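You operate a simulated robot arm through the tools that you are given. There is no shell and no other tool. Be economical: measure what you need, move in short steps, check, and stop when the job is done.

The job below is to be done with a simulated robot arm. You get a single attempt, and the scene is never put back.

JOB
Once they stop steaming, pack both long pastries from the pulled-out tray in the delivery box.
Fine: clip the box shut; push their tray back in; the round pastries stay on it.
Where things are to end (x, y in the base frame): long pastry within 60 mm of [1900, 1770]; long pastry within 60 mm of [1820, 1660].

Only the result counts: the job must be done as asked and must still hold three seconds after the hand-in. Knocking over, shifting, dropping, spilling or breaking anything else fails it.

ROBOT AND FRAMES
A 6-joint arm with a two-finger parallel gripper on a trunk, on a base that drives. Base frame: it is fixed to the floor where the robot stands at the start and does not move with it; the origin is under the middle of the robot, x ahead of it, y to its left, z up. Units: mm, degrees, N and s.
With the tool pointing down near the work surface it reaches from about 100 to 740 mm from the robot's upright axis, wherever it stands. Its first joint turns from -166.0 to 166.0 degrees. Places, roughly: box [1900, 1700, 700]; box lid [2000, 1600, 1100]; left box clip [1800, 1900, 900]; right box clip [1600, 1700, 900]; tray [700, 100, 900]. Payload 3.91 kg.
Tool frame: the origin (TCP) lies between the finger pads and is the grasp point; the fingertips stand 30 mm ahead of it; z points along the fingers, y is the line along which they close. The gripper opens to 110 mm. The fingers are 20 mm wide and 10 mm thick; the gripper's body (48 by 112 mm) begins 55 mm behind the TCP.
Orientation is told as [roll, pitch, yaw] about the base's x, y, z axes, in that order, counted from this pose: with the fingers straight down and closing along the base's y, the tool's x points along the base's -x, its y along +y and its z along -z.

CONTROLS
- The arm moves only by the tool drive_tool. Its argument "deltas" is a list of rows, each an object (a shift or turn left out is 0, a gripper value left out holds the last) with "fingers": the closure, from 0 (fully open) to 1 (shut); "delta_pos": the shift along the base's x, y, z in units of 500 mm (1.0 is 500 mm), a list of three; "rot": the turn, a rotation vector about the base's x, y, z in units of 45 degrees (1.0 is 45 degrees), a list of three. In form: [{"fingers": fingers, "delta_pos": [x, y, z], "rot": [wx, wy, wz]}, ...]. A call has 1 to 20 rows; each row is the pose to reach, as a shift and turn from the pose commanded when the call began. A call with a number of a shift or a turn outside -1 to 1 is refused whole. A row lasts 0.2 s, in which the tool goes at most 50 mm and 8.6 degrees; a call with a longer step from one row to the next is refused whole, and so is a gripper value outside its range. Where a pose cannot be reached the arm comes as near as it can. A force on the tool above 50 N (or 10 N above the force at the start of the call, whichever is more), or a blocked arm, ends the call early, and 0.2 s more pass. The fingers move at their own pace (about 45 mm/s each) and stop on an object; they squeeze with about 21 N. The grip force told is the motor's: it shows also when the fingers shut on nothing. Time passes only in rows, and 0.2 s behind the last, so rows that repeat a pose let the fingers close. It gives the time, the measured TCP pose, the force on the tool (base axes), the opening and the grip force at its end, in the units of the frame above (readings bear some noise), with the torque about the TCP (base axes, N m) and any sound that the robot's microphone picked up.
- Cameras (640 x 400 px; columns grow to the right, rows downward): "scene" is now at [22.8, 145, 1485.2]; the picture's right is [-0.07, -1.00, 0.00], its down [-0.68, 0.05, -0.73] and it looks along [0.73, -0.05, -0.68] (base axes); focal length 288 px, centre (320, 200). "wrist" rides on the gripper at [71, 22, -107] in the tool frame; the picture's right is [-0.29, 0.96, 0.00], its down [-0.76, -0.23, -0.61] and it looks along [-0.58, -0.18, 0.79] (tool axes); focal length 243 px, centre (320, 200). There is no depth. A picture from a camera that has moved, and an enlarged one, comes with that camera's place and axes in the base frame and with its lens.
- capture(camera): a new picture of that camera. No time passes.
- raise_lower(by): slides the trunk up (or, below 0, down) by that many mm; the arm and the scene camera ride with it, the base frame stays. It gives what a move gives, with no picture.
- roll_base(legs): drives the robot by 1 to 6 legs, each [ahead, left, turn to the left] in mm, mm and degrees, along the robot's own axes; the way and the turn of a leg run together, so that a leg with both is an arc; at most 1500 mm and 180 degrees a leg. The arm and the cameras ride along, it lands a little off, and it stops where it bumps. It gives what a move gives.
- aim_head(pan, tilt): turns the head with the scene camera to pan (to the left, within 86 degrees either way) and tilt (down, from -29 to 69), counted from straight ahead of the robot. It gives what a move gives.
- zoom(camera, box): a new picture of the part [left, top, right, bottom] of that camera's present view, enlarged. No time passes.
- hand_in(): hands the job in; it is judged then, once.

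Work in short steps. Places have to be worked out from the pictures, the camera data and where the tool is seen: move nearer, look again, correct. Check each grasp and each placing, and mend what went wrong. You have 120 turns and 98 pictures in all, those below and enlarged ones among them. Open the gripper and draw the arm clear of the work before you hand the job in, unless the task says otherwise.

The tools are called after "Emit:" as a command line: name --argument value ..., lists and objects as JSON in quotes. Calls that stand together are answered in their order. drive_tool: Moves the arm, as the interface text tells. Its arguments: {"type":"object","properties":{"deltas":{"type":"array","items":{"type":"object","properties":{"fingers":{"type":"number"},"delta_pos":{"type":"array","items":{"type":"number"}},"rot":{"type":"array","items":{"type":"number"}}}}}},"required":["deltas"]} The other tools are called the same way: raise_lower (by) slides the trunk up or down; roll_base (legs) drives the base; aim_head (pan, tilt) turns the head that bears the scene camera; capture (camera) takes a picture; zoom (camera, box) takes an enlarged picture of a part of a camera's view; hand_in () hands the job in.

At the start:

```text
time: 0.0
tcp_pos: [397.5, 10.5, 1169.1]
orientation: [0.0, 0.0, 0.0]
contact_force: [-0.1, -0.1, -0.3]
moment: [-0.02, 0.01, 0.01]
gripper_width: 109.9
grip_force: 0.1
trunk travel left (down, up): [-450.0, 140.0]
robot x, y, heading: [0.5, 2.8, -0.0]
head pan, tilt: [-4.2, 43.2]
```

scene: 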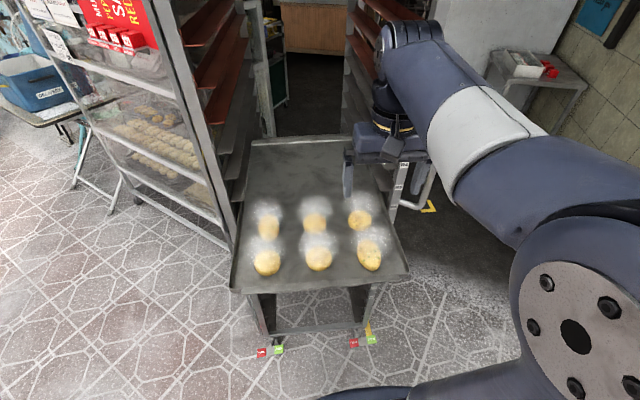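
wrist: 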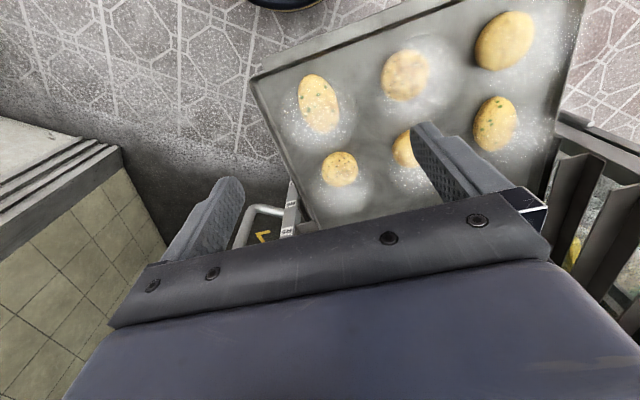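

The tray is out with six steaming pastries on it; I zoom in on it and look at the box area too.

Emit:
zoom --camera "scene" --box '[220, 120, 420, 300]'

Emit:
zoom --camera "wrist" --box '[250, 0, 590, 230]'

Emit:
aim_head --pan 45 --tilt 20

Emit:
capture --camera "scene"

```text
2.22 times, centred on (320, 210) of scene
camera zoom: at [22.8, 145.0, 1485.2], right [-0.07, -1.0, 0.0], down [-0.68, 0.05, -0.73], along [0.73, -0.05, -0.68], focal length 639 px, centre (320, 178)
```

zoom: 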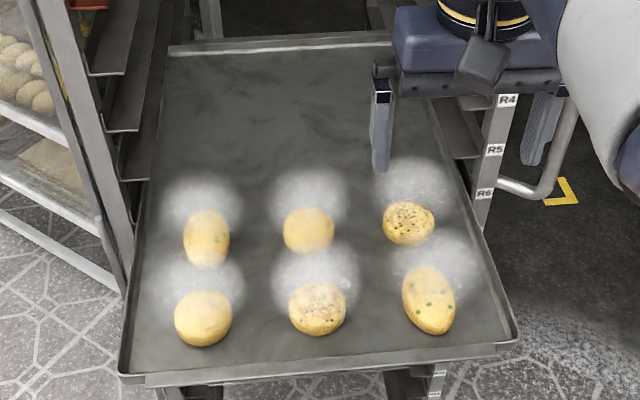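

```text
1.74 times, centred on (420, 115) of wrist
camera zoom: at [325.3, 32.0, 1276.4], right [0.29, 0.96, 0.0], down [0.76, -0.23, 0.61], along [0.58, -0.18, -0.79], focal length 422 px, centre (146, 348)
```

zoom: 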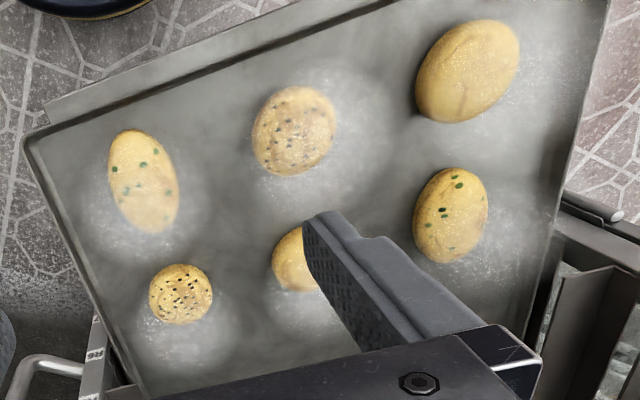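

```text
time: 1.2
tcp_pos: [397.5, 10.6, 1169.5]
orientation: [0.0, 0.0, 0.0]
contact_force: [0.0, -0.4, 0.0]
moment: [0.01, 0.0, 0.0]
gripper_width: 110.3
grip_force: 0.1
trunk travel left (down, up): [-450.0, 140.0]
robot x, y, heading: [0.5, -0.8, 0.1]
head pan, tilt: [45.0, 20.0]
```

```text
93 pictures are left
camera scene: at [6.2, 216.9, 1521.3], right [0.71, -0.71, 0.0], down [-0.24, -0.24, -0.94], along [0.66, 0.66, -0.34], focal length 288 px, centre (320, 200)
```

scene: 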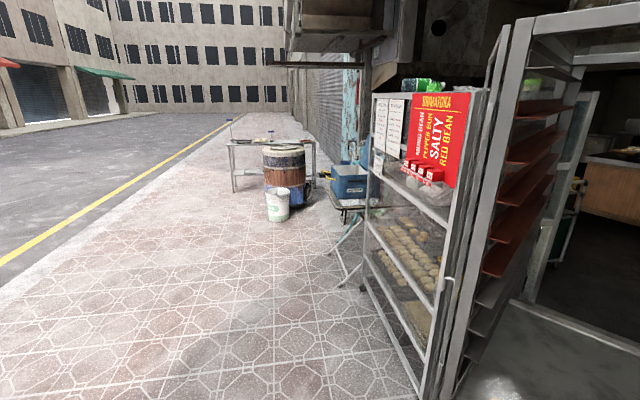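

Long ones (oval, green-flecked) appear to be the near-right and the far-left. While the steam dies I drive over to inspect the box, which stands on a table on the street side beyond the cabinet.

Emit:
roll_base --legs '[[0, 1500, 0], [1200, 650, 0], [0, 0, -36]]'

Emit:
aim_head --pan 0 --tilt 42

Emit:
capture --camera "scene"

```text
time: 16.7
tcp_pos: [1527.0, 1924.1, 1168.8]
orientation: [0.0, -0.1, -36.2]
contact_force: [-0.1, 0.0, -0.1]
moment: [0.03, 0.0, -0.01]
gripper_width: 110.0
grip_force: 0.1
trunk travel left (down, up): [-450.0, 140.0]
robot x, y, heading: [1197.9, 2153.2, -36.4]
head pan, tilt: [45.0, 20.0]
```

```text
time: 17.9
tcp_pos: [1526.8, 1925.3, 1169.8]
orientation: [0.0, 0.1, -36.3]
contact_force: [0.1, -0.5, 0.0]
moment: [0.0, 0.02, -0.03]
gripper_width: 110.3
grip_force: 0.0
trunk travel left (down, up): [-450.0, 140.0]
robot x, y, heading: [1195.2, 2153.5, -36.1]
head pan, tilt: [0.0, 42.0]
```

```text
92 pictures are left
camera scene: at [1310.5, 2259.2, 1487.0], right [-0.59, -0.81, 0.0], down [-0.54, 0.4, -0.74], along [0.6, -0.44, -0.67], focal length 288 px, centre (320, 200)
```

scene: 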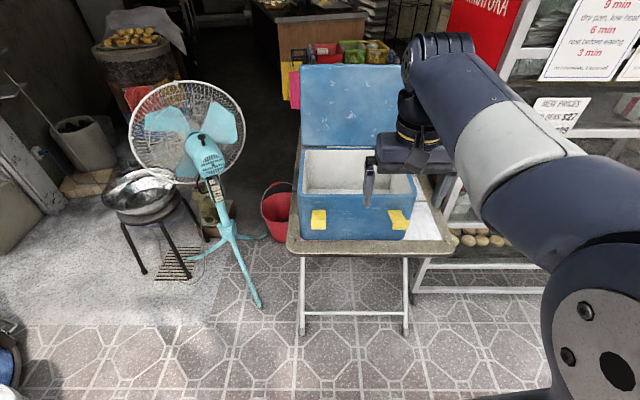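

The box is open with its lid up at the back and two yellow clips on the front. I zoom in on it, and on the signs.

Emit:
zoom --camera "scene" --box '[270, 60, 470, 260]'

Emit:
zoom --camera "scene" --box '[440, 0, 640, 140]'

Emit:
capture --camera "wrist"

```text
2.00 times, centred on (370, 160) of scene
camera zoom: at [1310.5, 2259.2, 1487.0], right [-0.59, -0.81, 0.0], down [-0.54, 0.4, -0.74], along [0.6, -0.44, -0.67], focal length 575 px, centre (220, 280)
```

zoom: 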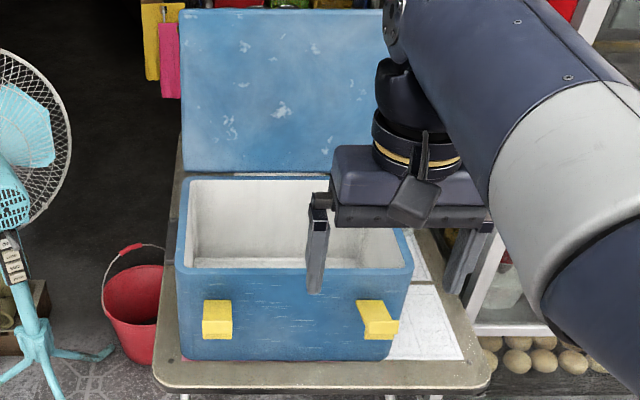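

```text
2.86 times, centred on (540, 70) of scene
camera zoom: at [1310.5, 2259.2, 1487.0], right [-0.59, -0.81, 0.0], down [-0.54, 0.4, -0.74], along [0.6, -0.44, -0.67], focal length 822 px, centre (-309, 571)
```

zoom: 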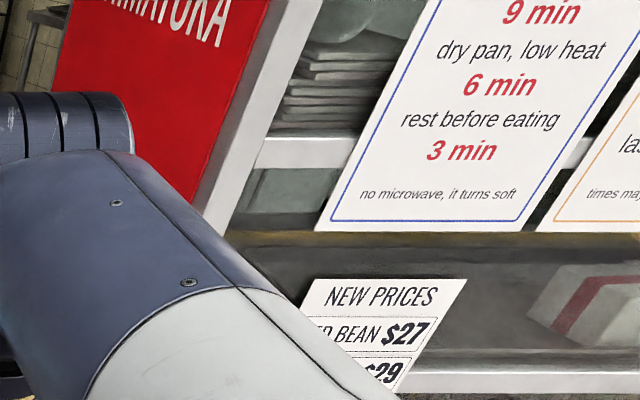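

```text
89 pictures are left
camera wrist: at [1481.4, 1984.4, 1276.4], right [0.8, 0.6, 0.0], down [0.48, -0.64, 0.61], along [0.36, -0.49, -0.79], focal length 243 px, centre (320, 200)
```

wrist: 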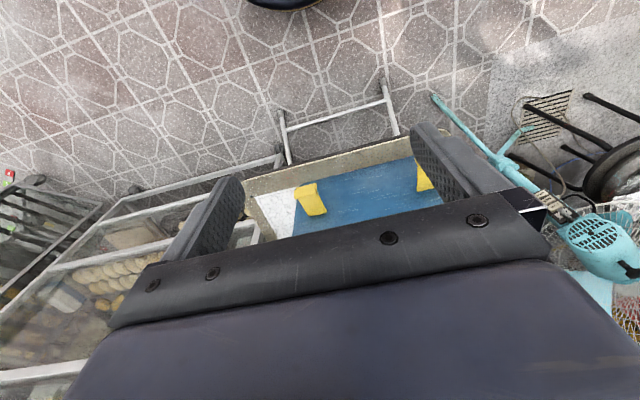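

Box geometry: rim z≈918, centre ≈(1874,1708), pastry targets lie along its length. Now back to the tray to check steam and pick.

Emit:
roll_base --legs '[[0, 0, 36.1], [-1195, -650, 0], [0, -1500, 0]]'

Emit:
aim_head --pan 0 --tilt 55

Emit:
capture --camera "scene"

Emit:
capture --camera "wrist"

```text
time: 33.5
tcp_pos: [331.4, 4.3, 1168.4]
orientation: [0.0, 0.0, -2.8]
contact_force: [1.0, -0.7, -0.7]
moment: [0.03, 0.0, -0.02]
gripper_width: 110.1
grip_force: 0.0
trunk travel left (down, up): [-450.0, 140.0]
robot x, y, heading: [-66.4, 8.2, -2.9]
head pan, tilt: [0.0, 42.0]
```

```text
time: 34.2
tcp_pos: [330.8, 3.2, 1170.1]
orientation: [-0.1, 0.1, -2.8]
contact_force: [0.9, 0.2, -0.8]
moment: [-0.04, 0.01, -0.01]
gripper_width: 110.0
grip_force: 0.2
trunk travel left (down, up): [-450.0, 140.0]
robot x, y, heading: [-64.1, 10.2, -2.7]
head pan, tilt: [0.0, 55.0]
```

```text
88 pictures are left
camera scene: at [-46.2, 162.6, 1469.3], right [-0.05, -1.0, 0.0], down [-0.82, 0.04, -0.57], along [0.57, -0.03, -0.82], focal length 288 px, centre (320, 200)
```

scene: 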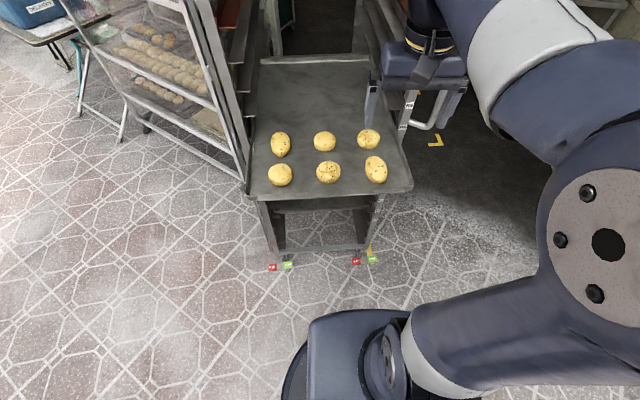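

```text
87 pictures are left
camera wrist: at [260.4, 28.3, 1276.4], right [0.34, 0.94, 0.0], down [0.75, -0.27, 0.61], along [0.57, -0.2, -0.79], focal length 243 px, centre (320, 200)
```

wrist: 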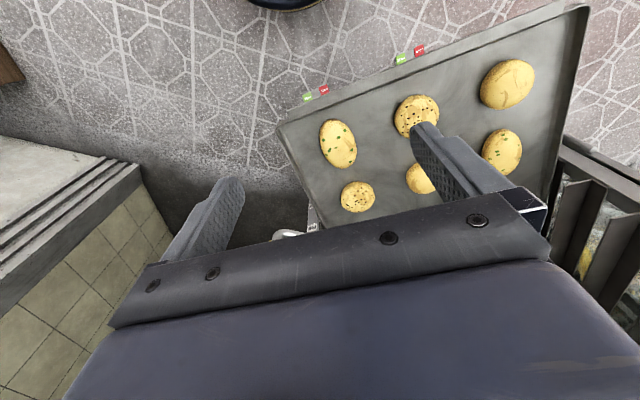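

Steam has gone. I zoom in on the pastries to locate the two long ones and their orientation.

Emit:
zoom --camera "scene" --box '[250, 100, 410, 200]'

Emit:
zoom --camera "wrist" --box '[270, 20, 590, 220]'

```text
4.00 times, centred on (330, 150) of scene
camera zoom: at [-46.2, 162.6, 1469.3], right [-0.05, -1.0, 0.0], down [-0.82, 0.04, -0.57], along [0.57, -0.03, -0.82], focal length 1150 px, centre (280, 400)
```

zoom: 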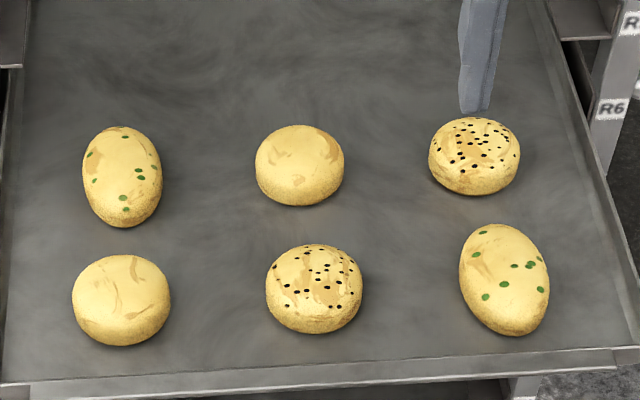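

```text
2.00 times, centred on (430, 120) of wrist
camera zoom: at [260.4, 28.3, 1276.4], right [0.34, 0.94, 0.0], down [0.75, -0.27, 0.61], along [0.57, -0.2, -0.79], focal length 485 px, centre (100, 360)
```

zoom: 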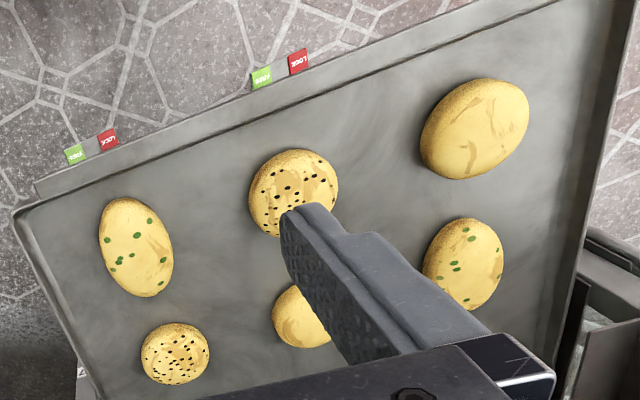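

P1 (near right) ≈(412,4), long axis ≈ +8° from x; P2 (far left) ≈(515,243). I move above P1, aligned, with partly opened fingers.

Emit:
drive_tool --deltas '[{"fingers": 0.2, "delta_pos": [0.05, 0, -0.07], "rot": [0, 0, 0.08]}, {"delta_pos": [0.1, 0, -0.14], "rot": [0, 0, 0.16]}, {"delta_pos": [0.15, 0, -0.21], "rot": [0, 0, 0.24]}, {"delta_pos": [0.166, 0, -0.28], "rot": [0, 0, 0.24]}, {"delta_pos": [0.166, 0, -0.28], "rot": [0, 0, 0.24]}]'

Emit:
capture --camera "wrist"

Emit:
zoom --camera "scene" --box '[250, 80, 450, 205]'

```text
time: 35.4
tcp_pos: [412.7, 2.7, 1030.2]
orientation: [0.0, 0.0, 7.9]
contact_force: [0.5, 0.4, -0.4]
moment: [-0.02, 0.01, -0.01]
gripper_width: 88.0
grip_force: 0.1
trunk travel left (down, up): [-450.0, 140.0]
robot x, y, heading: [-63.1, 10.4, -2.9]
head pan, tilt: [0.0, 55.0]
```

```text
84 pictures are left
camera wrist: at [338.5, 14.9, 1136.3], right [0.15, 0.99, 0.0], down [0.78, -0.12, 0.61], along [0.6, -0.09, -0.79], focal length 243 px, centre (320, 200)
```

wrist: 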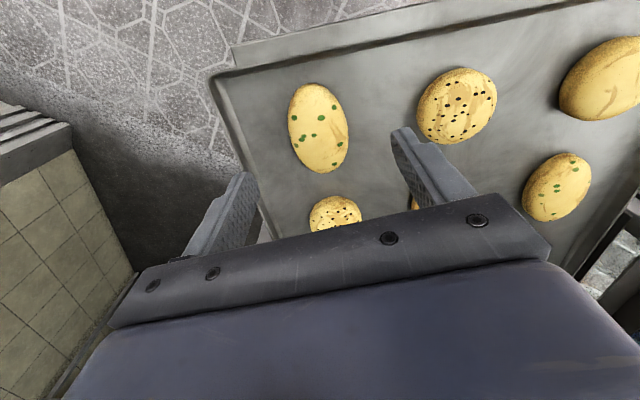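

```text
3.20 times, centred on (350, 142) of scene
camera zoom: at [-46.0, 162.7, 1469.2], right [-0.05, -1.0, 0.0], down [-0.82, 0.04, -0.57], along [0.57, -0.03, -0.82], focal length 920 px, centre (224, 384)
```

zoom: 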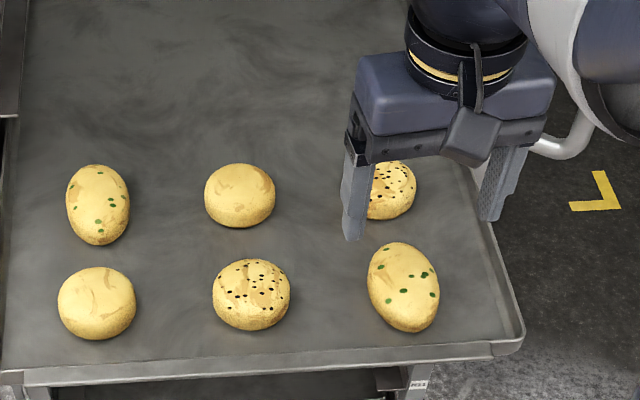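

P1 centre ≈(417,3, ~925). Descend to TCP z≈945 and check.

Emit:
drive_tool --deltas '[{"delta_pos": [0.008, 0, -0.09]}, {"delta_pos": [0.008, 0.001, -0.17]}, {"delta_pos": [0.008, 0.001, -0.17]}]'

Emit:
capture --camera "wrist"

Emit:
zoom --camera "scene" --box '[250, 80, 450, 205]'

```text
time: 36.2
tcp_pos: [418.0, 1.5, 945.9]
orientation: [0.0, 0.0, 8.1]
contact_force: [0.1, -0.4, -0.2]
moment: [-0.01, -0.01, -0.01]
gripper_width: 88.0
grip_force: 0.0
trunk travel left (down, up): [-450.0, 140.0]
robot x, y, heading: [-67.3, 8.6, -2.7]
head pan, tilt: [0.0, 55.0]
```

```text
82 pictures are left
camera wrist: at [343.4, 13.5, 1053.4], right [0.15, 0.99, 0.0], down [0.78, -0.12, 0.61], along [0.6, -0.09, -0.79], focal length 243 px, centre (320, 200)
```

wrist: 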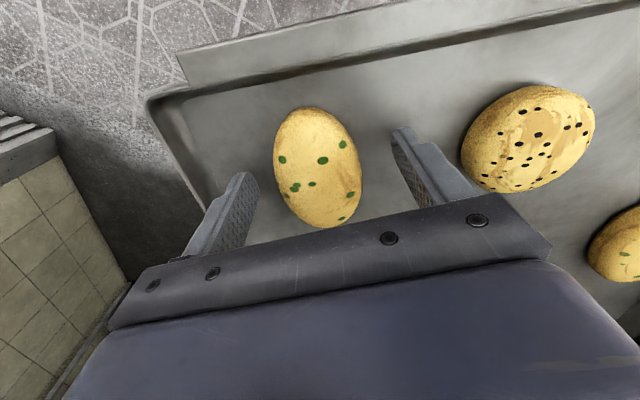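

```text
3.20 times, centred on (350, 142) of scene
camera zoom: at [-45.9, 162.6, 1469.2], right [-0.05, -1.0, 0.0], down [-0.82, 0.04, -0.57], along [0.57, -0.03, -0.82], focal length 920 px, centre (224, 384)
```

zoom: 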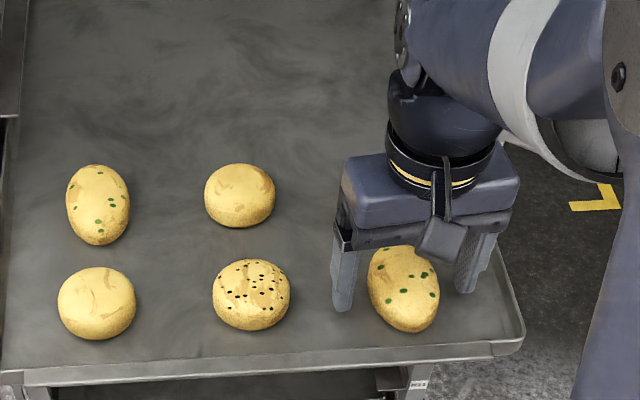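

Aligned. Lower in small steps another ~12 mm, watching force.

Emit:
drive_tool --deltas '[{"delta_pos": [0, 0.002, -0.008]}, {"delta_pos": [0, 0.002, -0.016]}, {"delta_pos": [0, 0.002, -0.024]}, {"delta_pos": [0, 0.002, -0.024]}]'

Emit:
zoom --camera "scene" --box '[330, 140, 430, 205]'

```text
time: 37.2
tcp_pos: [416.9, 3.9, 934.0]
orientation: [-0.1, 0.1, 8.0]
contact_force: [0.5, -1.0, 2.3]
moment: [-0.11, -0.02, 0.01]
gripper_width: 88.3
grip_force: 0.3
trunk travel left (down, up): [-450.0, 140.0]
robot x, y, heading: [-65.8, 11.1, -2.9]
head pan, tilt: [0.0, 55.0]
```

```text
6.15 times, centred on (380, 172) of scene
camera zoom: at [-46.3, 162.6, 1469.2], right [-0.05, -1.0, 0.0], down [-0.82, 0.04, -0.57], along [0.57, -0.03, -0.82], focal length 1770 px, centre (-49, 369)
```

zoom: 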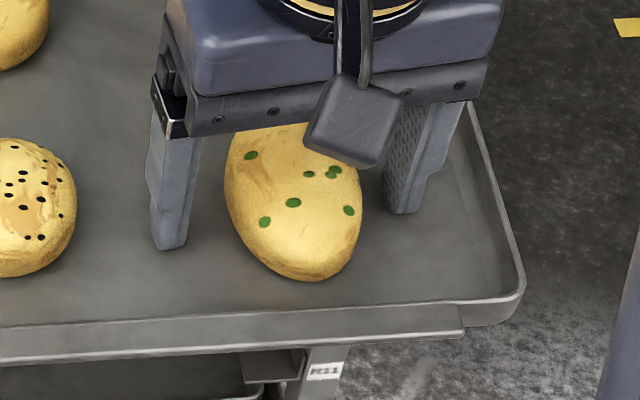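

The tips touch the tray floor (~z 904). Rise 3 mm and close.

Emit:
drive_tool --deltas '[{"delta_pos": [0, 0, 0.006]}, {"fingers": 0.6, "delta_pos": [0, 0, 0.006]}, {"fingers": 1, "delta_pos": [0, 0, 0.006]}, {"delta_pos": [0, 0, 0.006]}, {"delta_pos": [0, 0, 0.006]}, {"delta_pos": [0, 0, 0.006]}]'

```text
time: 38.6
tcp_pos: [418.4, 4.4, 936.9]
orientation: [0.0, -0.1, 8.0]
contact_force: [-0.4, -0.7, 2.3]
moment: [-0.1, -0.03, 0.02]
gripper_width: 51.7
grip_force: 21.1
trunk travel left (down, up): [-450.0, 140.0]
robot x, y, heading: [-64.8, 10.9, -2.7]
head pan, tilt: [0.0, 55.0]
```

Gripped at 51.7 mm. Lift up slowly to ~1170.

Emit:
drive_tool --deltas '[{"delta_pos": [0, 0, 0.03]}, {"delta_pos": [0, 0, 0.1]}, {"delta_pos": [0, 0, 0.2]}, {"delta_pos": [0, 0, 0.3]}, {"delta_pos": [0, 0, 0.4]}, {"delta_pos": [0, 0, 0.48]}, {"delta_pos": [0, 0, 0.48]}]'

Emit:
capture --camera "wrist"

Emit:
capture --camera "scene"

```text
time: 40.2
tcp_pos: [417.0, 4.6, 1177.8]
orientation: [0.1, 0.0, 8.1]
contact_force: [0.4, 1.0, -0.4]
moment: [0.02, 0.01, -0.01]
gripper_width: 0.0
grip_force: 20.8
trunk travel left (down, up): [-450.0, 140.0]
robot x, y, heading: [-67.4, 14.0, -2.8]
head pan, tilt: [0.0, 55.0]
```

```text
79 pictures are left
camera wrist: at [342.2, 15.4, 1285.9], right [0.15, 0.99, 0.0], down [0.78, -0.12, 0.61], along [0.6, -0.09, -0.79], focal length 243 px, centre (320, 200)
```

wrist: 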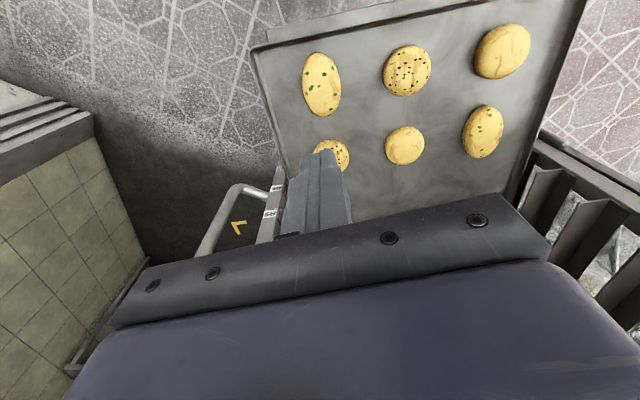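

```text
78 pictures are left
camera scene: at [-46.2, 162.6, 1469.2], right [-0.05, -1.0, 0.0], down [-0.82, 0.04, -0.57], along [0.57, -0.03, -0.82], focal length 288 px, centre (320, 200)
```

scene: 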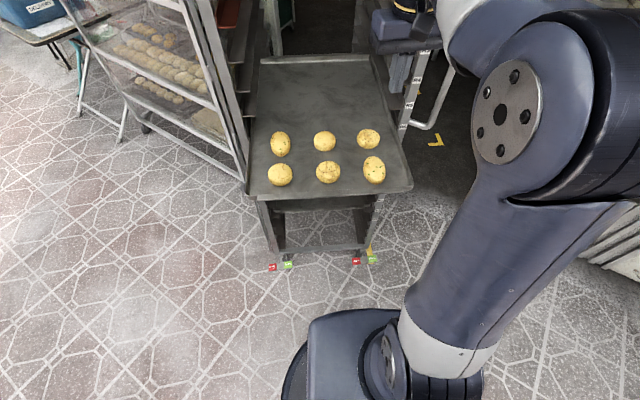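

The pastry slipped out and is still on the tray, about in place. I look closer for position and angle.

Emit:
zoom --camera "wrist" --box '[270, 20, 430, 120]'

Emit:
zoom --camera "scene" --box '[250, 110, 410, 210]'

```text
4.00 times, centred on (350, 70) of wrist
camera zoom: at [342.2, 15.4, 1285.9], right [0.15, 0.99, 0.0], down [0.78, -0.12, 0.61], along [0.6, -0.09, -0.79], focal length 970 px, centre (200, 720)
```

zoom: 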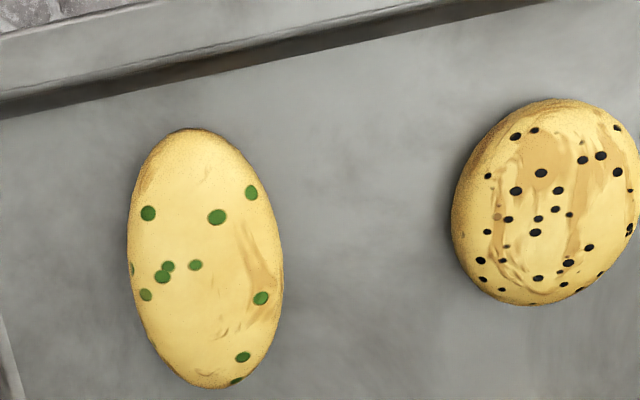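

```text
4.00 times, centred on (330, 160) of scene
camera zoom: at [-46.2, 162.6, 1469.2], right [-0.05, -1.0, 0.0], down [-0.82, 0.04, -0.57], along [0.57, -0.03, -0.82], focal length 1150 px, centre (280, 360)
```

zoom: 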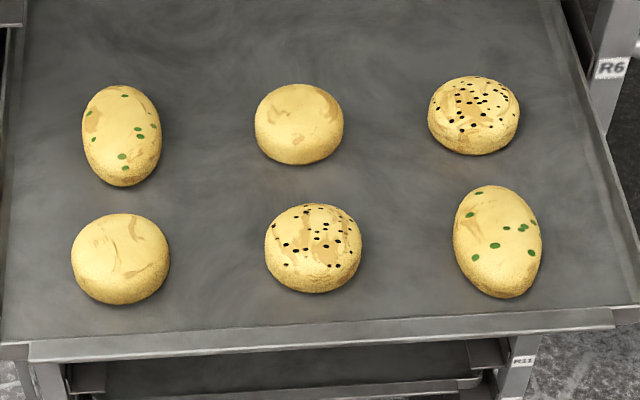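

P1 is at ≈(419,4), axis now ≈3°. I regrip with better alignment and will lift in small, slow steps.

Emit:
drive_tool --deltas '[{"fingers": 0.2}, {"delta_pos": [0, 0, -0.05], "rot": [0, 0, -0.11]}, {"delta_pos": [0.002, 0, -0.15], "rot": [0, 0, -0.11]}, {"delta_pos": [0.004, 0, -0.25], "rot": [0, 0, -0.11]}, {"delta_pos": [0.004, 0, -0.34], "rot": [0, 0, -0.11]}, {"delta_pos": [0.004, 0, -0.42], "rot": [0, 0, -0.11]}, {"delta_pos": [0.004, 0, -0.46], "rot": [0, 0, -0.11]}, {"delta_pos": [0.004, 0, -0.483], "rot": [0, 0, -0.11]}, {"delta_pos": [0.004, 0, -0.483], "rot": [0, 0, -0.11]}]'

Emit:
zoom --camera "wrist" --box '[160, 60, 480, 260]'

Emit:
zoom --camera "scene" --box '[330, 140, 430, 205]'

```text
time: 42.2
tcp_pos: [421.1, 3.0, 933.7]
orientation: [0.0, 0.0, 3.0]
contact_force: [0.0, -0.2, 2.6]
moment: [-0.15, -0.01, -0.04]
gripper_width: 88.5
grip_force: 0.2
trunk travel left (down, up): [-450.0, 140.0]
robot x, y, heading: [-65.7, 11.3, -2.7]
head pan, tilt: [0.0, 55.0]
```

```text
2.00 times, centred on (320, 160) of wrist
camera zoom: at [347.6, 21.7, 1040.3], right [0.24, 0.97, 0.0], down [0.77, -0.19, 0.61], along [0.59, -0.15, -0.79], focal length 485 px, centre (320, 280)
```

zoom: 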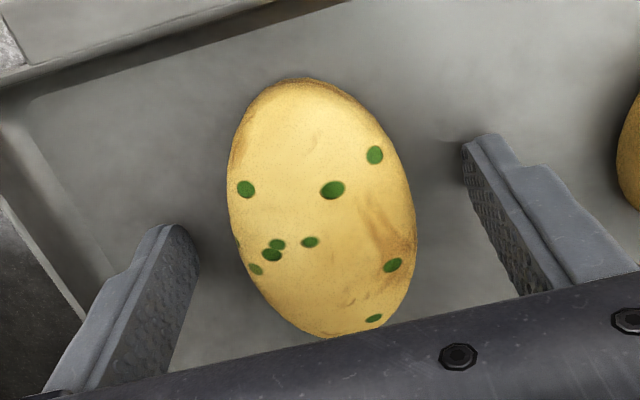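

```text
6.15 times, centred on (380, 172) of scene
camera zoom: at [-46.4, 162.6, 1469.3], right [-0.05, -1.0, 0.0], down [-0.82, 0.04, -0.57], along [0.57, -0.03, -0.82], focal length 1770 px, centre (-49, 369)
```

zoom: 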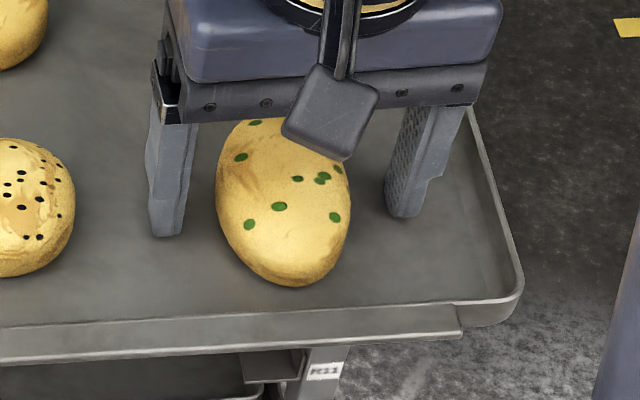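

The finger line is about 5 mm beyond the pastry's middle; shift back, rise 1 mm, close and lift a little.

Emit:
drive_tool --deltas '[{"delta_pos": [-0.01, 0, 0.003]}, {"delta_pos": [-0.01, 0.001, 0.003]}, {"fingers": 1, "delta_pos": [-0.01, 0.001, 0.003]}, {"delta_pos": [-0.01, 0.001, 0.003]}, {"delta_pos": [-0.01, 0.001, 0.003]}, {"delta_pos": [-0.01, 0.001, 0.003]}, {"delta_pos": [-0.01, 0.001, 0.003]}, {"delta_pos": [-0.01, 0.001, 0.003]}]'

Emit:
drive_tool --deltas '[{"delta_pos": [0, 0, 0.008]}, {"delta_pos": [0, 0, 0.016]}, {"delta_pos": [0, 0, 0.024]}, {"delta_pos": [0, 0, 0.032]}, {"delta_pos": [0, 0, 0.04]}]'

Emit:
zoom --camera "wrist" --box '[160, 60, 480, 260]'

Emit:
zoom --camera "scene" --box '[330, 140, 430, 205]'

```text
time: 44.0
tcp_pos: [414.4, 4.0, 935.4]
orientation: [0.1, 0.1, 3.1]
contact_force: [0.4, -1.0, 1.9]
moment: [-0.08, 0.02, 0.0]
gripper_width: 52.0
grip_force: 20.8
trunk travel left (down, up): [-450.0, 140.0]
robot x, y, heading: [-67.4, 15.3, -3.1]
head pan, tilt: [0.0, 55.0]
```

```text
time: 45.2
tcp_pos: [415.6, 4.1, 955.5]
orientation: [0.0, 0.0, 3.1]
contact_force: [-0.3, -0.7, -1.3]
moment: [0.0, -0.01, 0.01]
gripper_width: 51.9
grip_force: 20.9
trunk travel left (down, up): [-450.0, 140.0]
robot x, y, heading: [-67.9, 14.8, -3.0]
head pan, tilt: [0.0, 55.0]
```

```text
2.00 times, centred on (320, 160) of wrist
camera zoom: at [342.6, 22.6, 1062.3], right [0.24, 0.97, 0.0], down [0.77, -0.19, 0.61], along [0.59, -0.15, -0.79], focal length 485 px, centre (320, 280)
```

zoom: 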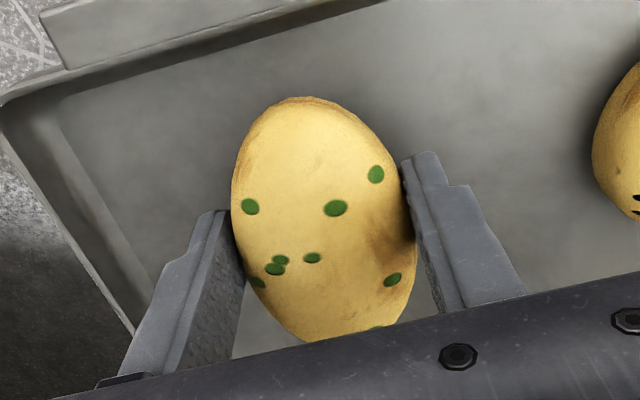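

```text
6.15 times, centred on (380, 172) of scene
camera zoom: at [-46.1, 162.6, 1469.2], right [-0.05, -1.0, 0.0], down [-0.82, 0.04, -0.57], along [0.57, -0.03, -0.82], focal length 1770 px, centre (-49, 369)
```

zoom: 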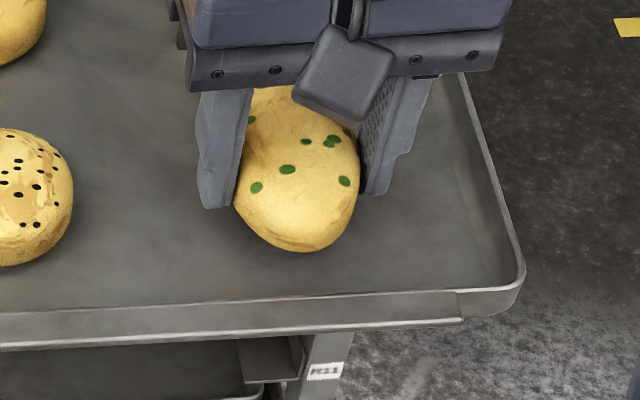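

It is lifted this time. Continue raising gently.

Emit:
drive_tool --deltas '[{"delta_pos": [0, 0, 0.01]}, {"delta_pos": [0, 0, 0.025]}, {"delta_pos": [0, 0, 0.045]}, {"delta_pos": [0, 0, 0.065]}, {"delta_pos": [0, 0, 0.085]}, {"delta_pos": [0, 0, 0.105]}, {"delta_pos": [0, 0, 0.125]}, {"delta_pos": [0, 0, 0.145]}, {"delta_pos": [0, 0, 0.165]}, {"delta_pos": [0, 0, 0.185]}, {"delta_pos": [0, 0, 0.2]}, {"delta_pos": [0, 0, 0.21]}]'

Emit:
capture --camera "wrist"

```text
time: 47.8
tcp_pos: [414.0, 5.5, 1060.2]
orientation: [0.0, 0.0, 3.0]
contact_force: [0.6, -0.2, -1.4]
moment: [-0.02, -0.02, 0.01]
gripper_width: 51.5
grip_force: 21.0
trunk travel left (down, up): [-450.0, 140.0]
robot x, y, heading: [-64.7, 12.7, -2.7]
head pan, tilt: [0.0, 55.0]
```

```text
71 pictures are left
camera wrist: at [341.6, 22.7, 1167.6], right [0.24, 0.97, 0.0], down [0.77, -0.19, 0.61], along [0.59, -0.15, -0.79], focal length 243 px, centre (320, 200)
```

wrist: 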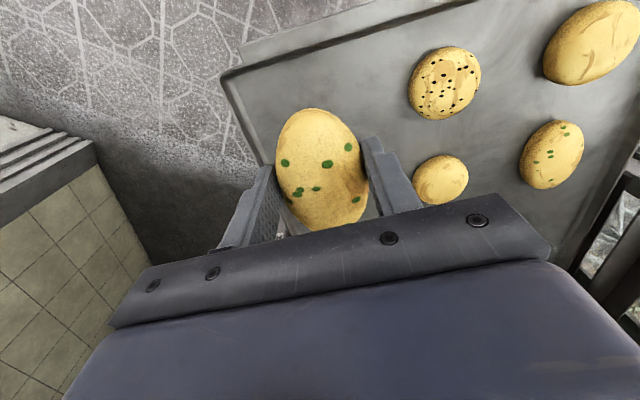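

Held well. Drive gently round to the box.

Emit:
roll_base --legs '[[0, 0, 2.8], [0, 1450, 0], [1360, 660, 0], [0, 0, -36]]'

Emit:
aim_head --pan 0 --tilt 48

Emit:
capture --camera "scene"

Emit:
capture --camera "wrist"

```text
refused: leg 3 is longer than a leg can be; nothing moved
```

```text
time: 48.5
tcp_pos: [414.4, 3.7, 1059.6]
orientation: [0.0, 0.0, 2.9]
contact_force: [-0.3, -0.4, -0.2]
moment: [-0.01, 0.02, 0.0]
gripper_width: 51.8
grip_force: 20.9
trunk travel left (down, up): [-450.0, 140.0]
robot x, y, heading: [-66.1, 11.3, -2.9]
head pan, tilt: [0.0, 48.0]
```

```text
70 pictures are left
camera scene: at [-39.5, 162.3, 1478.4], right [-0.05, -1.0, 0.0], down [-0.74, 0.04, -0.67], along [0.67, -0.03, -0.74], focal length 288 px, centre (320, 200)
```

scene: 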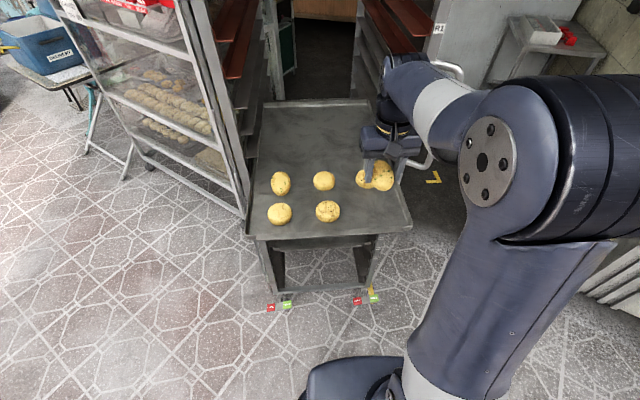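

```text
69 pictures are left
camera wrist: at [341.5, 22.8, 1167.4], right [0.24, 0.97, 0.0], down [0.77, -0.19, 0.61], along [0.59, -0.15, -0.79], focal length 243 px, centre (320, 200)
```

wrist: 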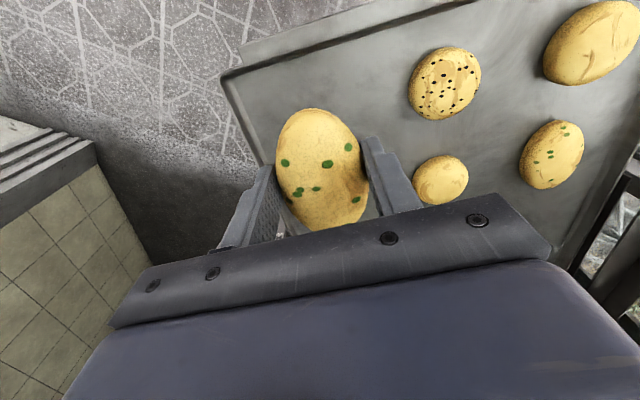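

Leg too long (limit on the diagonal); split it. The pastry is still held steady.

Emit:
roll_base --legs '[[0, 0, 2.8], [0, 1450, 0], [680, 330, 0], [680, 330, 0], [0, 0, -36]]'

Emit:
capture --camera "scene"

```text
time: 65.2
tcp_pos: [1711.3, 1869.1, 1060.8]
orientation: [0.1, 0.0, -29.1]
contact_force: [-0.4, -0.1, -0.7]
moment: [0.03, -0.02, 0.02]
gripper_width: 52.1
grip_force: 20.8
trunk travel left (down, up): [-450.0, 140.0]
robot x, y, heading: [1309.0, 2131.4, -35.1]
head pan, tilt: [0.0, 48.0]
```

```text
68 pictures are left
camera scene: at [1411.9, 2243.4, 1478.4], right [-0.57, -0.82, 0.0], down [-0.61, 0.43, -0.67], along [0.55, -0.38, -0.74], focal length 288 px, centre (320, 200)
```

scene: 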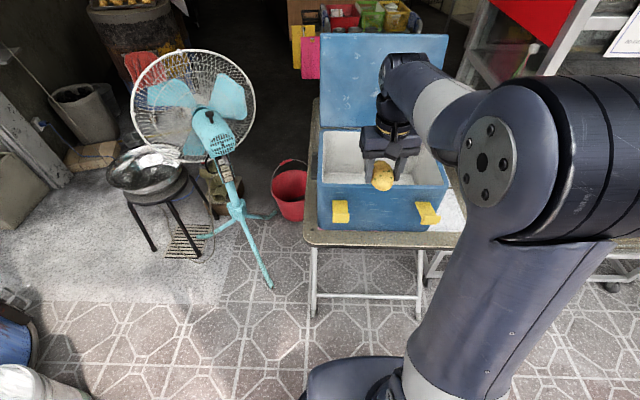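

Arrived with the pastry. Step 60 mm nearer to have comfortable reach.

Emit:
roll_base --legs '[[60, 0, -0.9]]'

Emit:
zoom --camera "scene" --box '[280, 20, 480, 260]'

Emit:
capture --camera "wrist"

```text
time: 66.2
tcp_pos: [1756.1, 1827.9, 1060.0]
orientation: [-0.1, 0.0, -30.0]
contact_force: [-0.2, -0.6, -0.7]
moment: [0.01, 0.0, -0.01]
gripper_width: 52.0
grip_force: 20.8
trunk travel left (down, up): [-450.0, 140.0]
robot x, y, heading: [1359.5, 2093.8, -35.9]
head pan, tilt: [0.0, 48.0]
```

```text
1.67 times, centred on (380, 140) of scene
camera zoom: at [1462.6, 2206.9, 1478.4], right [-0.59, -0.81, 0.0], down [-0.6, 0.44, -0.67], along [0.54, -0.39, -0.74], focal length 479 px, centre (220, 300)
```

zoom: 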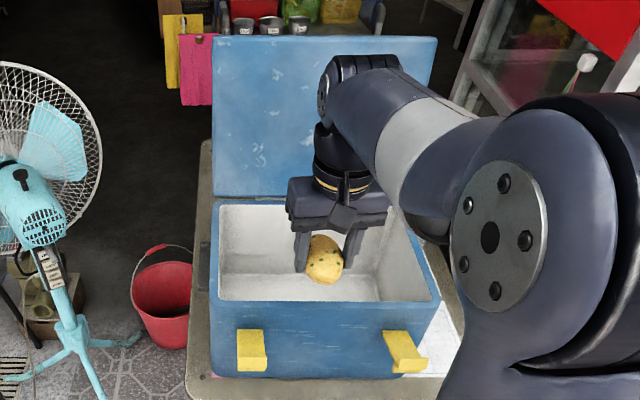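

```text
66 pictures are left
camera wrist: at [1704.4, 1881.7, 1167.3], right [0.73, 0.68, 0.0], down [0.54, -0.58, 0.61], along [0.42, -0.44, -0.79], focal length 243 px, centre (320, 200)
```

wrist: 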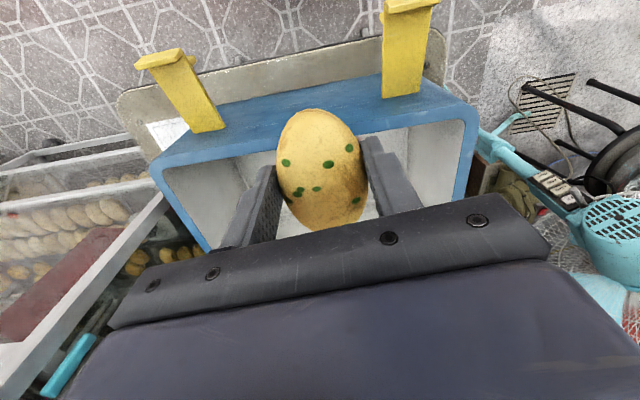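

Move over the right-hand target (≈1824,1658) aligned with the box, gently.

Emit:
drive_tool --deltas '[{"delta_pos": [0.008, -0.02, 0], "rot": [0, 0, -0.03]}, {"delta_pos": [0.024, -0.06, 0], "rot": [0, 0, -0.06]}, {"delta_pos": [0.044, -0.11, 0], "rot": [0, 0, -0.1]}, {"delta_pos": [0.064, -0.16, 0], "rot": [0, 0, -0.133]}, {"delta_pos": [0.084, -0.21, 0], "rot": [0, 0, -0.133]}, {"delta_pos": [0.104, -0.26, 0], "rot": [0, 0, -0.133]}, {"delta_pos": [0.124, -0.31, 0], "rot": [0, 0, -0.133]}, {"delta_pos": [0.136, -0.34, 0], "rot": [0, 0, -0.133]}, {"delta_pos": [0.136, -0.34, 0], "rot": [0, 0, -0.133]}]'

Emit:
capture --camera "wrist"

Emit:
zoom --camera "scene" --box '[280, 20, 480, 260]'

```text
time: 68.2
tcp_pos: [1823.7, 1656.2, 1060.1]
orientation: [0.0, 0.1, -36.0]
contact_force: [1.7, 0.2, -0.6]
moment: [0.03, 0.02, -0.01]
gripper_width: 52.2
grip_force: 21.0
trunk travel left (down, up): [-450.0, 140.0]
robot x, y, heading: [1359.0, 2091.6, -36.2]
head pan, tilt: [0.0, 48.0]
```

```text
65 pictures are left
camera wrist: at [1778.7, 1716.4, 1167.0], right [0.8, 0.6, 0.0], down [0.48, -0.63, 0.61], along [0.37, -0.48, -0.79], focal length 243 px, centre (320, 200)
```

wrist: 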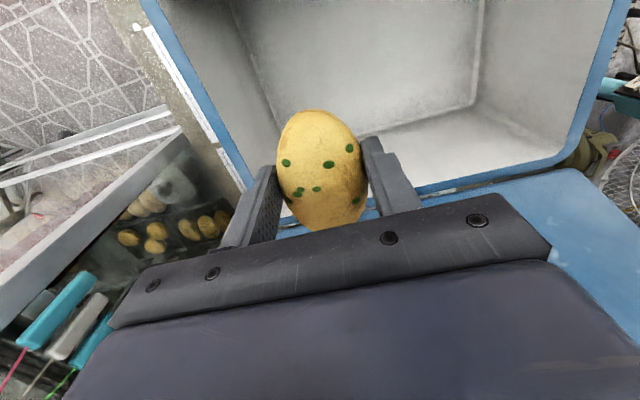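

```text
1.67 times, centred on (380, 140) of scene
camera zoom: at [1462.5, 2206.9, 1478.5], right [-0.59, -0.81, 0.0], down [-0.6, 0.44, -0.67], along [0.54, -0.39, -0.74], focal length 479 px, centre (220, 300)
```

zoom: 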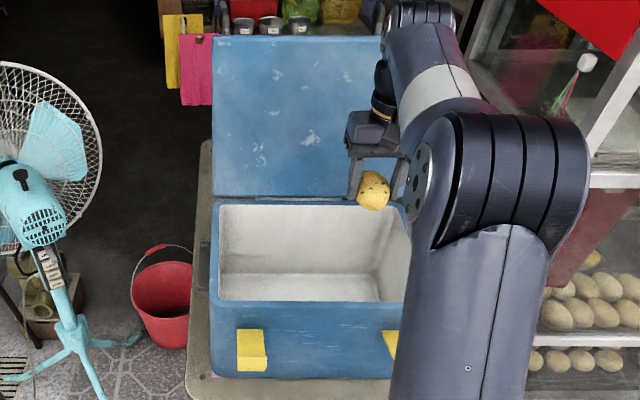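

Clearances: ~100 mm to the side, ~121 mm to the back rim; shift 15 mm toward the back so the wrist camera clears the front wall, then descend into the box.

Emit:
drive_tool --deltas '[{"delta_pos": [0.012, -0.009, -0.02]}, {"delta_pos": [0.024, -0.018, -0.06]}, {"delta_pos": [0.024, -0.018, -0.12]}, {"delta_pos": [0.024, -0.018, -0.18]}, {"delta_pos": [0.024, -0.018, -0.24]}, {"delta_pos": [0.024, -0.018, -0.3]}, {"delta_pos": [0.024, -0.018, -0.36]}, {"delta_pos": [0.024, -0.018, -0.42]}, {"delta_pos": [0.024, -0.018, -0.46]}, {"delta_pos": [0.024, -0.018, -0.48]}]'

Emit:
capture --camera "wrist"

Emit:
zoom --camera "scene" --box '[280, 20, 480, 260]'

```text
time: 70.4
tcp_pos: [1836.0, 1649.1, 819.8]
orientation: [0.0, 0.0, -36.0]
contact_force: [1.2, -0.4, -0.2]
moment: [0.01, 0.02, 0.0]
gripper_width: 51.9
grip_force: 20.9
trunk travel left (down, up): [-450.0, 140.0]
robot x, y, heading: [1359.8, 2097.8, -35.9]
head pan, tilt: [0.0, 48.0]
```

```text
63 pictures are left
camera wrist: at [1790.1, 1708.4, 926.2], right [0.8, 0.6, 0.0], down [0.48, -0.63, 0.61], along [0.37, -0.48, -0.79], focal length 243 px, centre (320, 200)
```

wrist: 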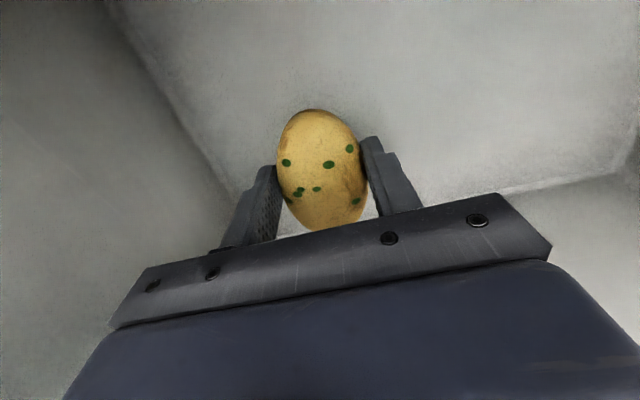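

```text
1.67 times, centred on (380, 140) of scene
camera zoom: at [1462.5, 2206.9, 1478.5], right [-0.59, -0.81, 0.0], down [-0.6, 0.44, -0.67], along [0.54, -0.39, -0.74], focal length 479 px, centre (220, 300)
```

zoom: 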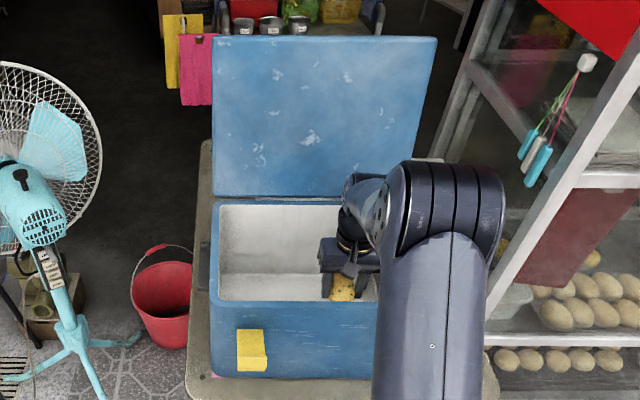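

Inside the box with clearance. Continue down slowly.

Emit:
drive_tool --deltas '[{"delta_pos": [0, 0, -0.016]}, {"delta_pos": [0, 0, -0.032]}, {"delta_pos": [0, 0, -0.044]}, {"delta_pos": [0, 0, -0.044]}]'

Emit:
zoom --camera "wrist" --box '[160, 60, 480, 260]'

```text
time: 71.4
tcp_pos: [1836.0, 1648.6, 797.7]
orientation: [0.0, -0.1, -36.1]
contact_force: [0.7, 1.1, -0.2]
moment: [0.01, 0.01, 0.04]
gripper_width: 52.0
grip_force: 21.4
trunk travel left (down, up): [-450.0, 140.0]
robot x, y, heading: [1354.5, 2094.9, -36.0]
head pan, tilt: [0.0, 48.0]
```

```text
2.00 times, centred on (320, 160) of wrist
camera zoom: at [1790.1, 1708.3, 904.6], right [0.8, 0.6, 0.0], down [0.48, -0.63, 0.61], along [0.37, -0.48, -0.79], focal length 485 px, centre (320, 280)
```

zoom: 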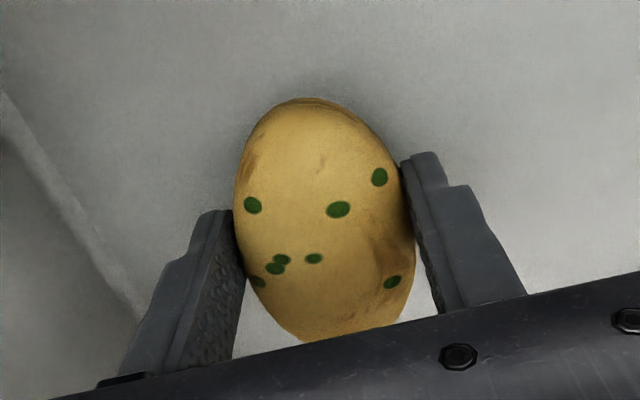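

Emit:
drive_tool --deltas '[{"delta_pos": [0, 0, -0.01]}, {"delta_pos": [0, 0, -0.02]}, {"delta_pos": [0, 0, -0.03]}, {"delta_pos": [0, 0, -0.03]}]'

```text
time: 72.4
tcp_pos: [1835.5, 1648.1, 783.2]
orientation: [-0.1, 0.0, -36.0]
contact_force: [0.5, -0.5, -0.7]
moment: [0.0, 0.0, 0.01]
gripper_width: 52.0
grip_force: 21.1
trunk travel left (down, up): [-450.0, 140.0]
robot x, y, heading: [1355.9, 2093.0, -36.3]
head pan, tilt: [0.0, 48.0]
```

No contact yet; continue 4 mm at a time.

Emit:
drive_tool --deltas '[{"delta_pos": [0, 0, -0.008]}, {"delta_pos": [0, 0, -0.016]}, {"delta_pos": [0, 0, -0.016]}]'

Emit:
drive_tool --deltas '[{"delta_pos": [0, 0, -0.006]}, {"delta_pos": [0, 0, -0.012]}, {"delta_pos": [0, 0, -0.012]}]'

Emit:
zoom --camera "wrist" --box '[160, 60, 480, 260]'

```text
time: 73.2
tcp_pos: [1836.4, 1649.6, 774.4]
orientation: [0.0, 0.0, -36.0]
contact_force: [-0.5, 0.9, 0.2]
moment: [0.01, 0.03, 0.0]
gripper_width: 51.9
grip_force: 21.0
trunk travel left (down, up): [-450.0, 140.0]
robot x, y, heading: [1356.9, 2100.9, -36.0]
head pan, tilt: [0.0, 48.0]
```

```text
time: 74.0
tcp_pos: [1836.7, 1649.1, 774.2]
orientation: [-0.1, -0.4, -36.0]
contact_force: [-1.4, 0.3, 40.5]
moment: [0.82, 0.17, 0.23]
gripper_width: 51.9
grip_force: 21.2
trunk travel left (down, up): [-450.0, 140.0]
robot x, y, heading: [1355.3, 2099.3, -36.1]
head pan, tilt: [0.0, 48.0]
```

```text
2.00 times, centred on (320, 160) of wrist
camera zoom: at [1789.9, 1708.7, 880.6], right [0.8, 0.6, 0.0], down [0.48, -0.63, 0.61], along [0.37, -0.49, -0.79], focal length 485 px, centre (320, 280)
```

zoom: 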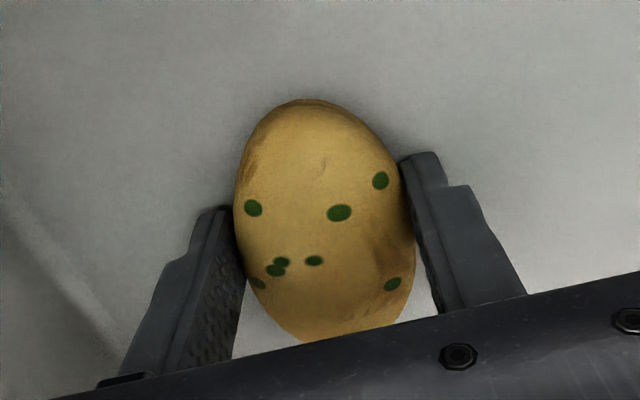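

Contact with the box floor at TCP ≈774. Back up 6 mm of command, then open partly and withdraw straight up.

Emit:
drive_tool --deltas '[{"delta_pos": [0, 0, 0.012]}, {"fingers": 0.25, "delta_pos": [0, 0, 0.012]}, {"delta_pos": [0, 0, 0.012]}, {"delta_pos": [0, 0, 0.012]}, {"delta_pos": [0, 0, 0.012]}, {"delta_pos": [0, 0, 0.06]}, {"delta_pos": [0, 0, 0.14]}, {"delta_pos": [0, 0, 0.22]}, {"delta_pos": [0, 0, 0.3]}, {"delta_pos": [0, 0, 0.38]}, {"delta_pos": [0, 0, 0.46]}, {"delta_pos": [0, 0, 0.54]}, {"delta_pos": [0, 0, 0.6]}]'

Emit:
capture --camera "wrist"

```text
time: 76.8
tcp_pos: [1837.1, 1648.0, 1070.2]
orientation: [0.1, 0.1, -36.0]
contact_force: [0.1, 0.3, 0.4]
moment: [0.01, -0.01, 0.0]
gripper_width: 82.7
grip_force: 0.0
trunk travel left (down, up): [-450.0, 140.0]
robot x, y, heading: [1359.5, 2094.8, -35.7]
head pan, tilt: [0.0, 48.0]
```

```text
59 pictures are left
camera wrist: at [1791.2, 1707.4, 1176.8], right [0.8, 0.6, 0.0], down [0.48, -0.63, 0.61], along [0.37, -0.48, -0.79], focal length 243 px, centre (320, 200)
```

wrist: 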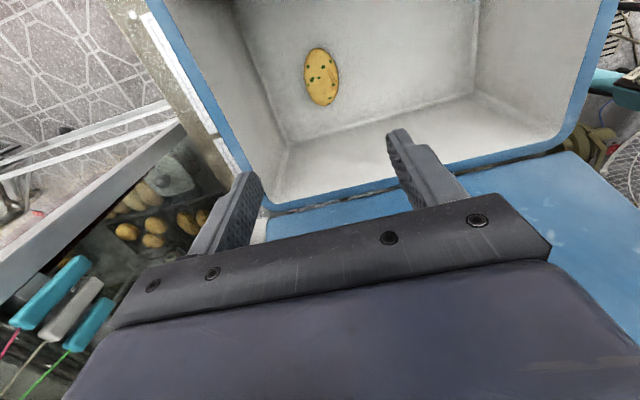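

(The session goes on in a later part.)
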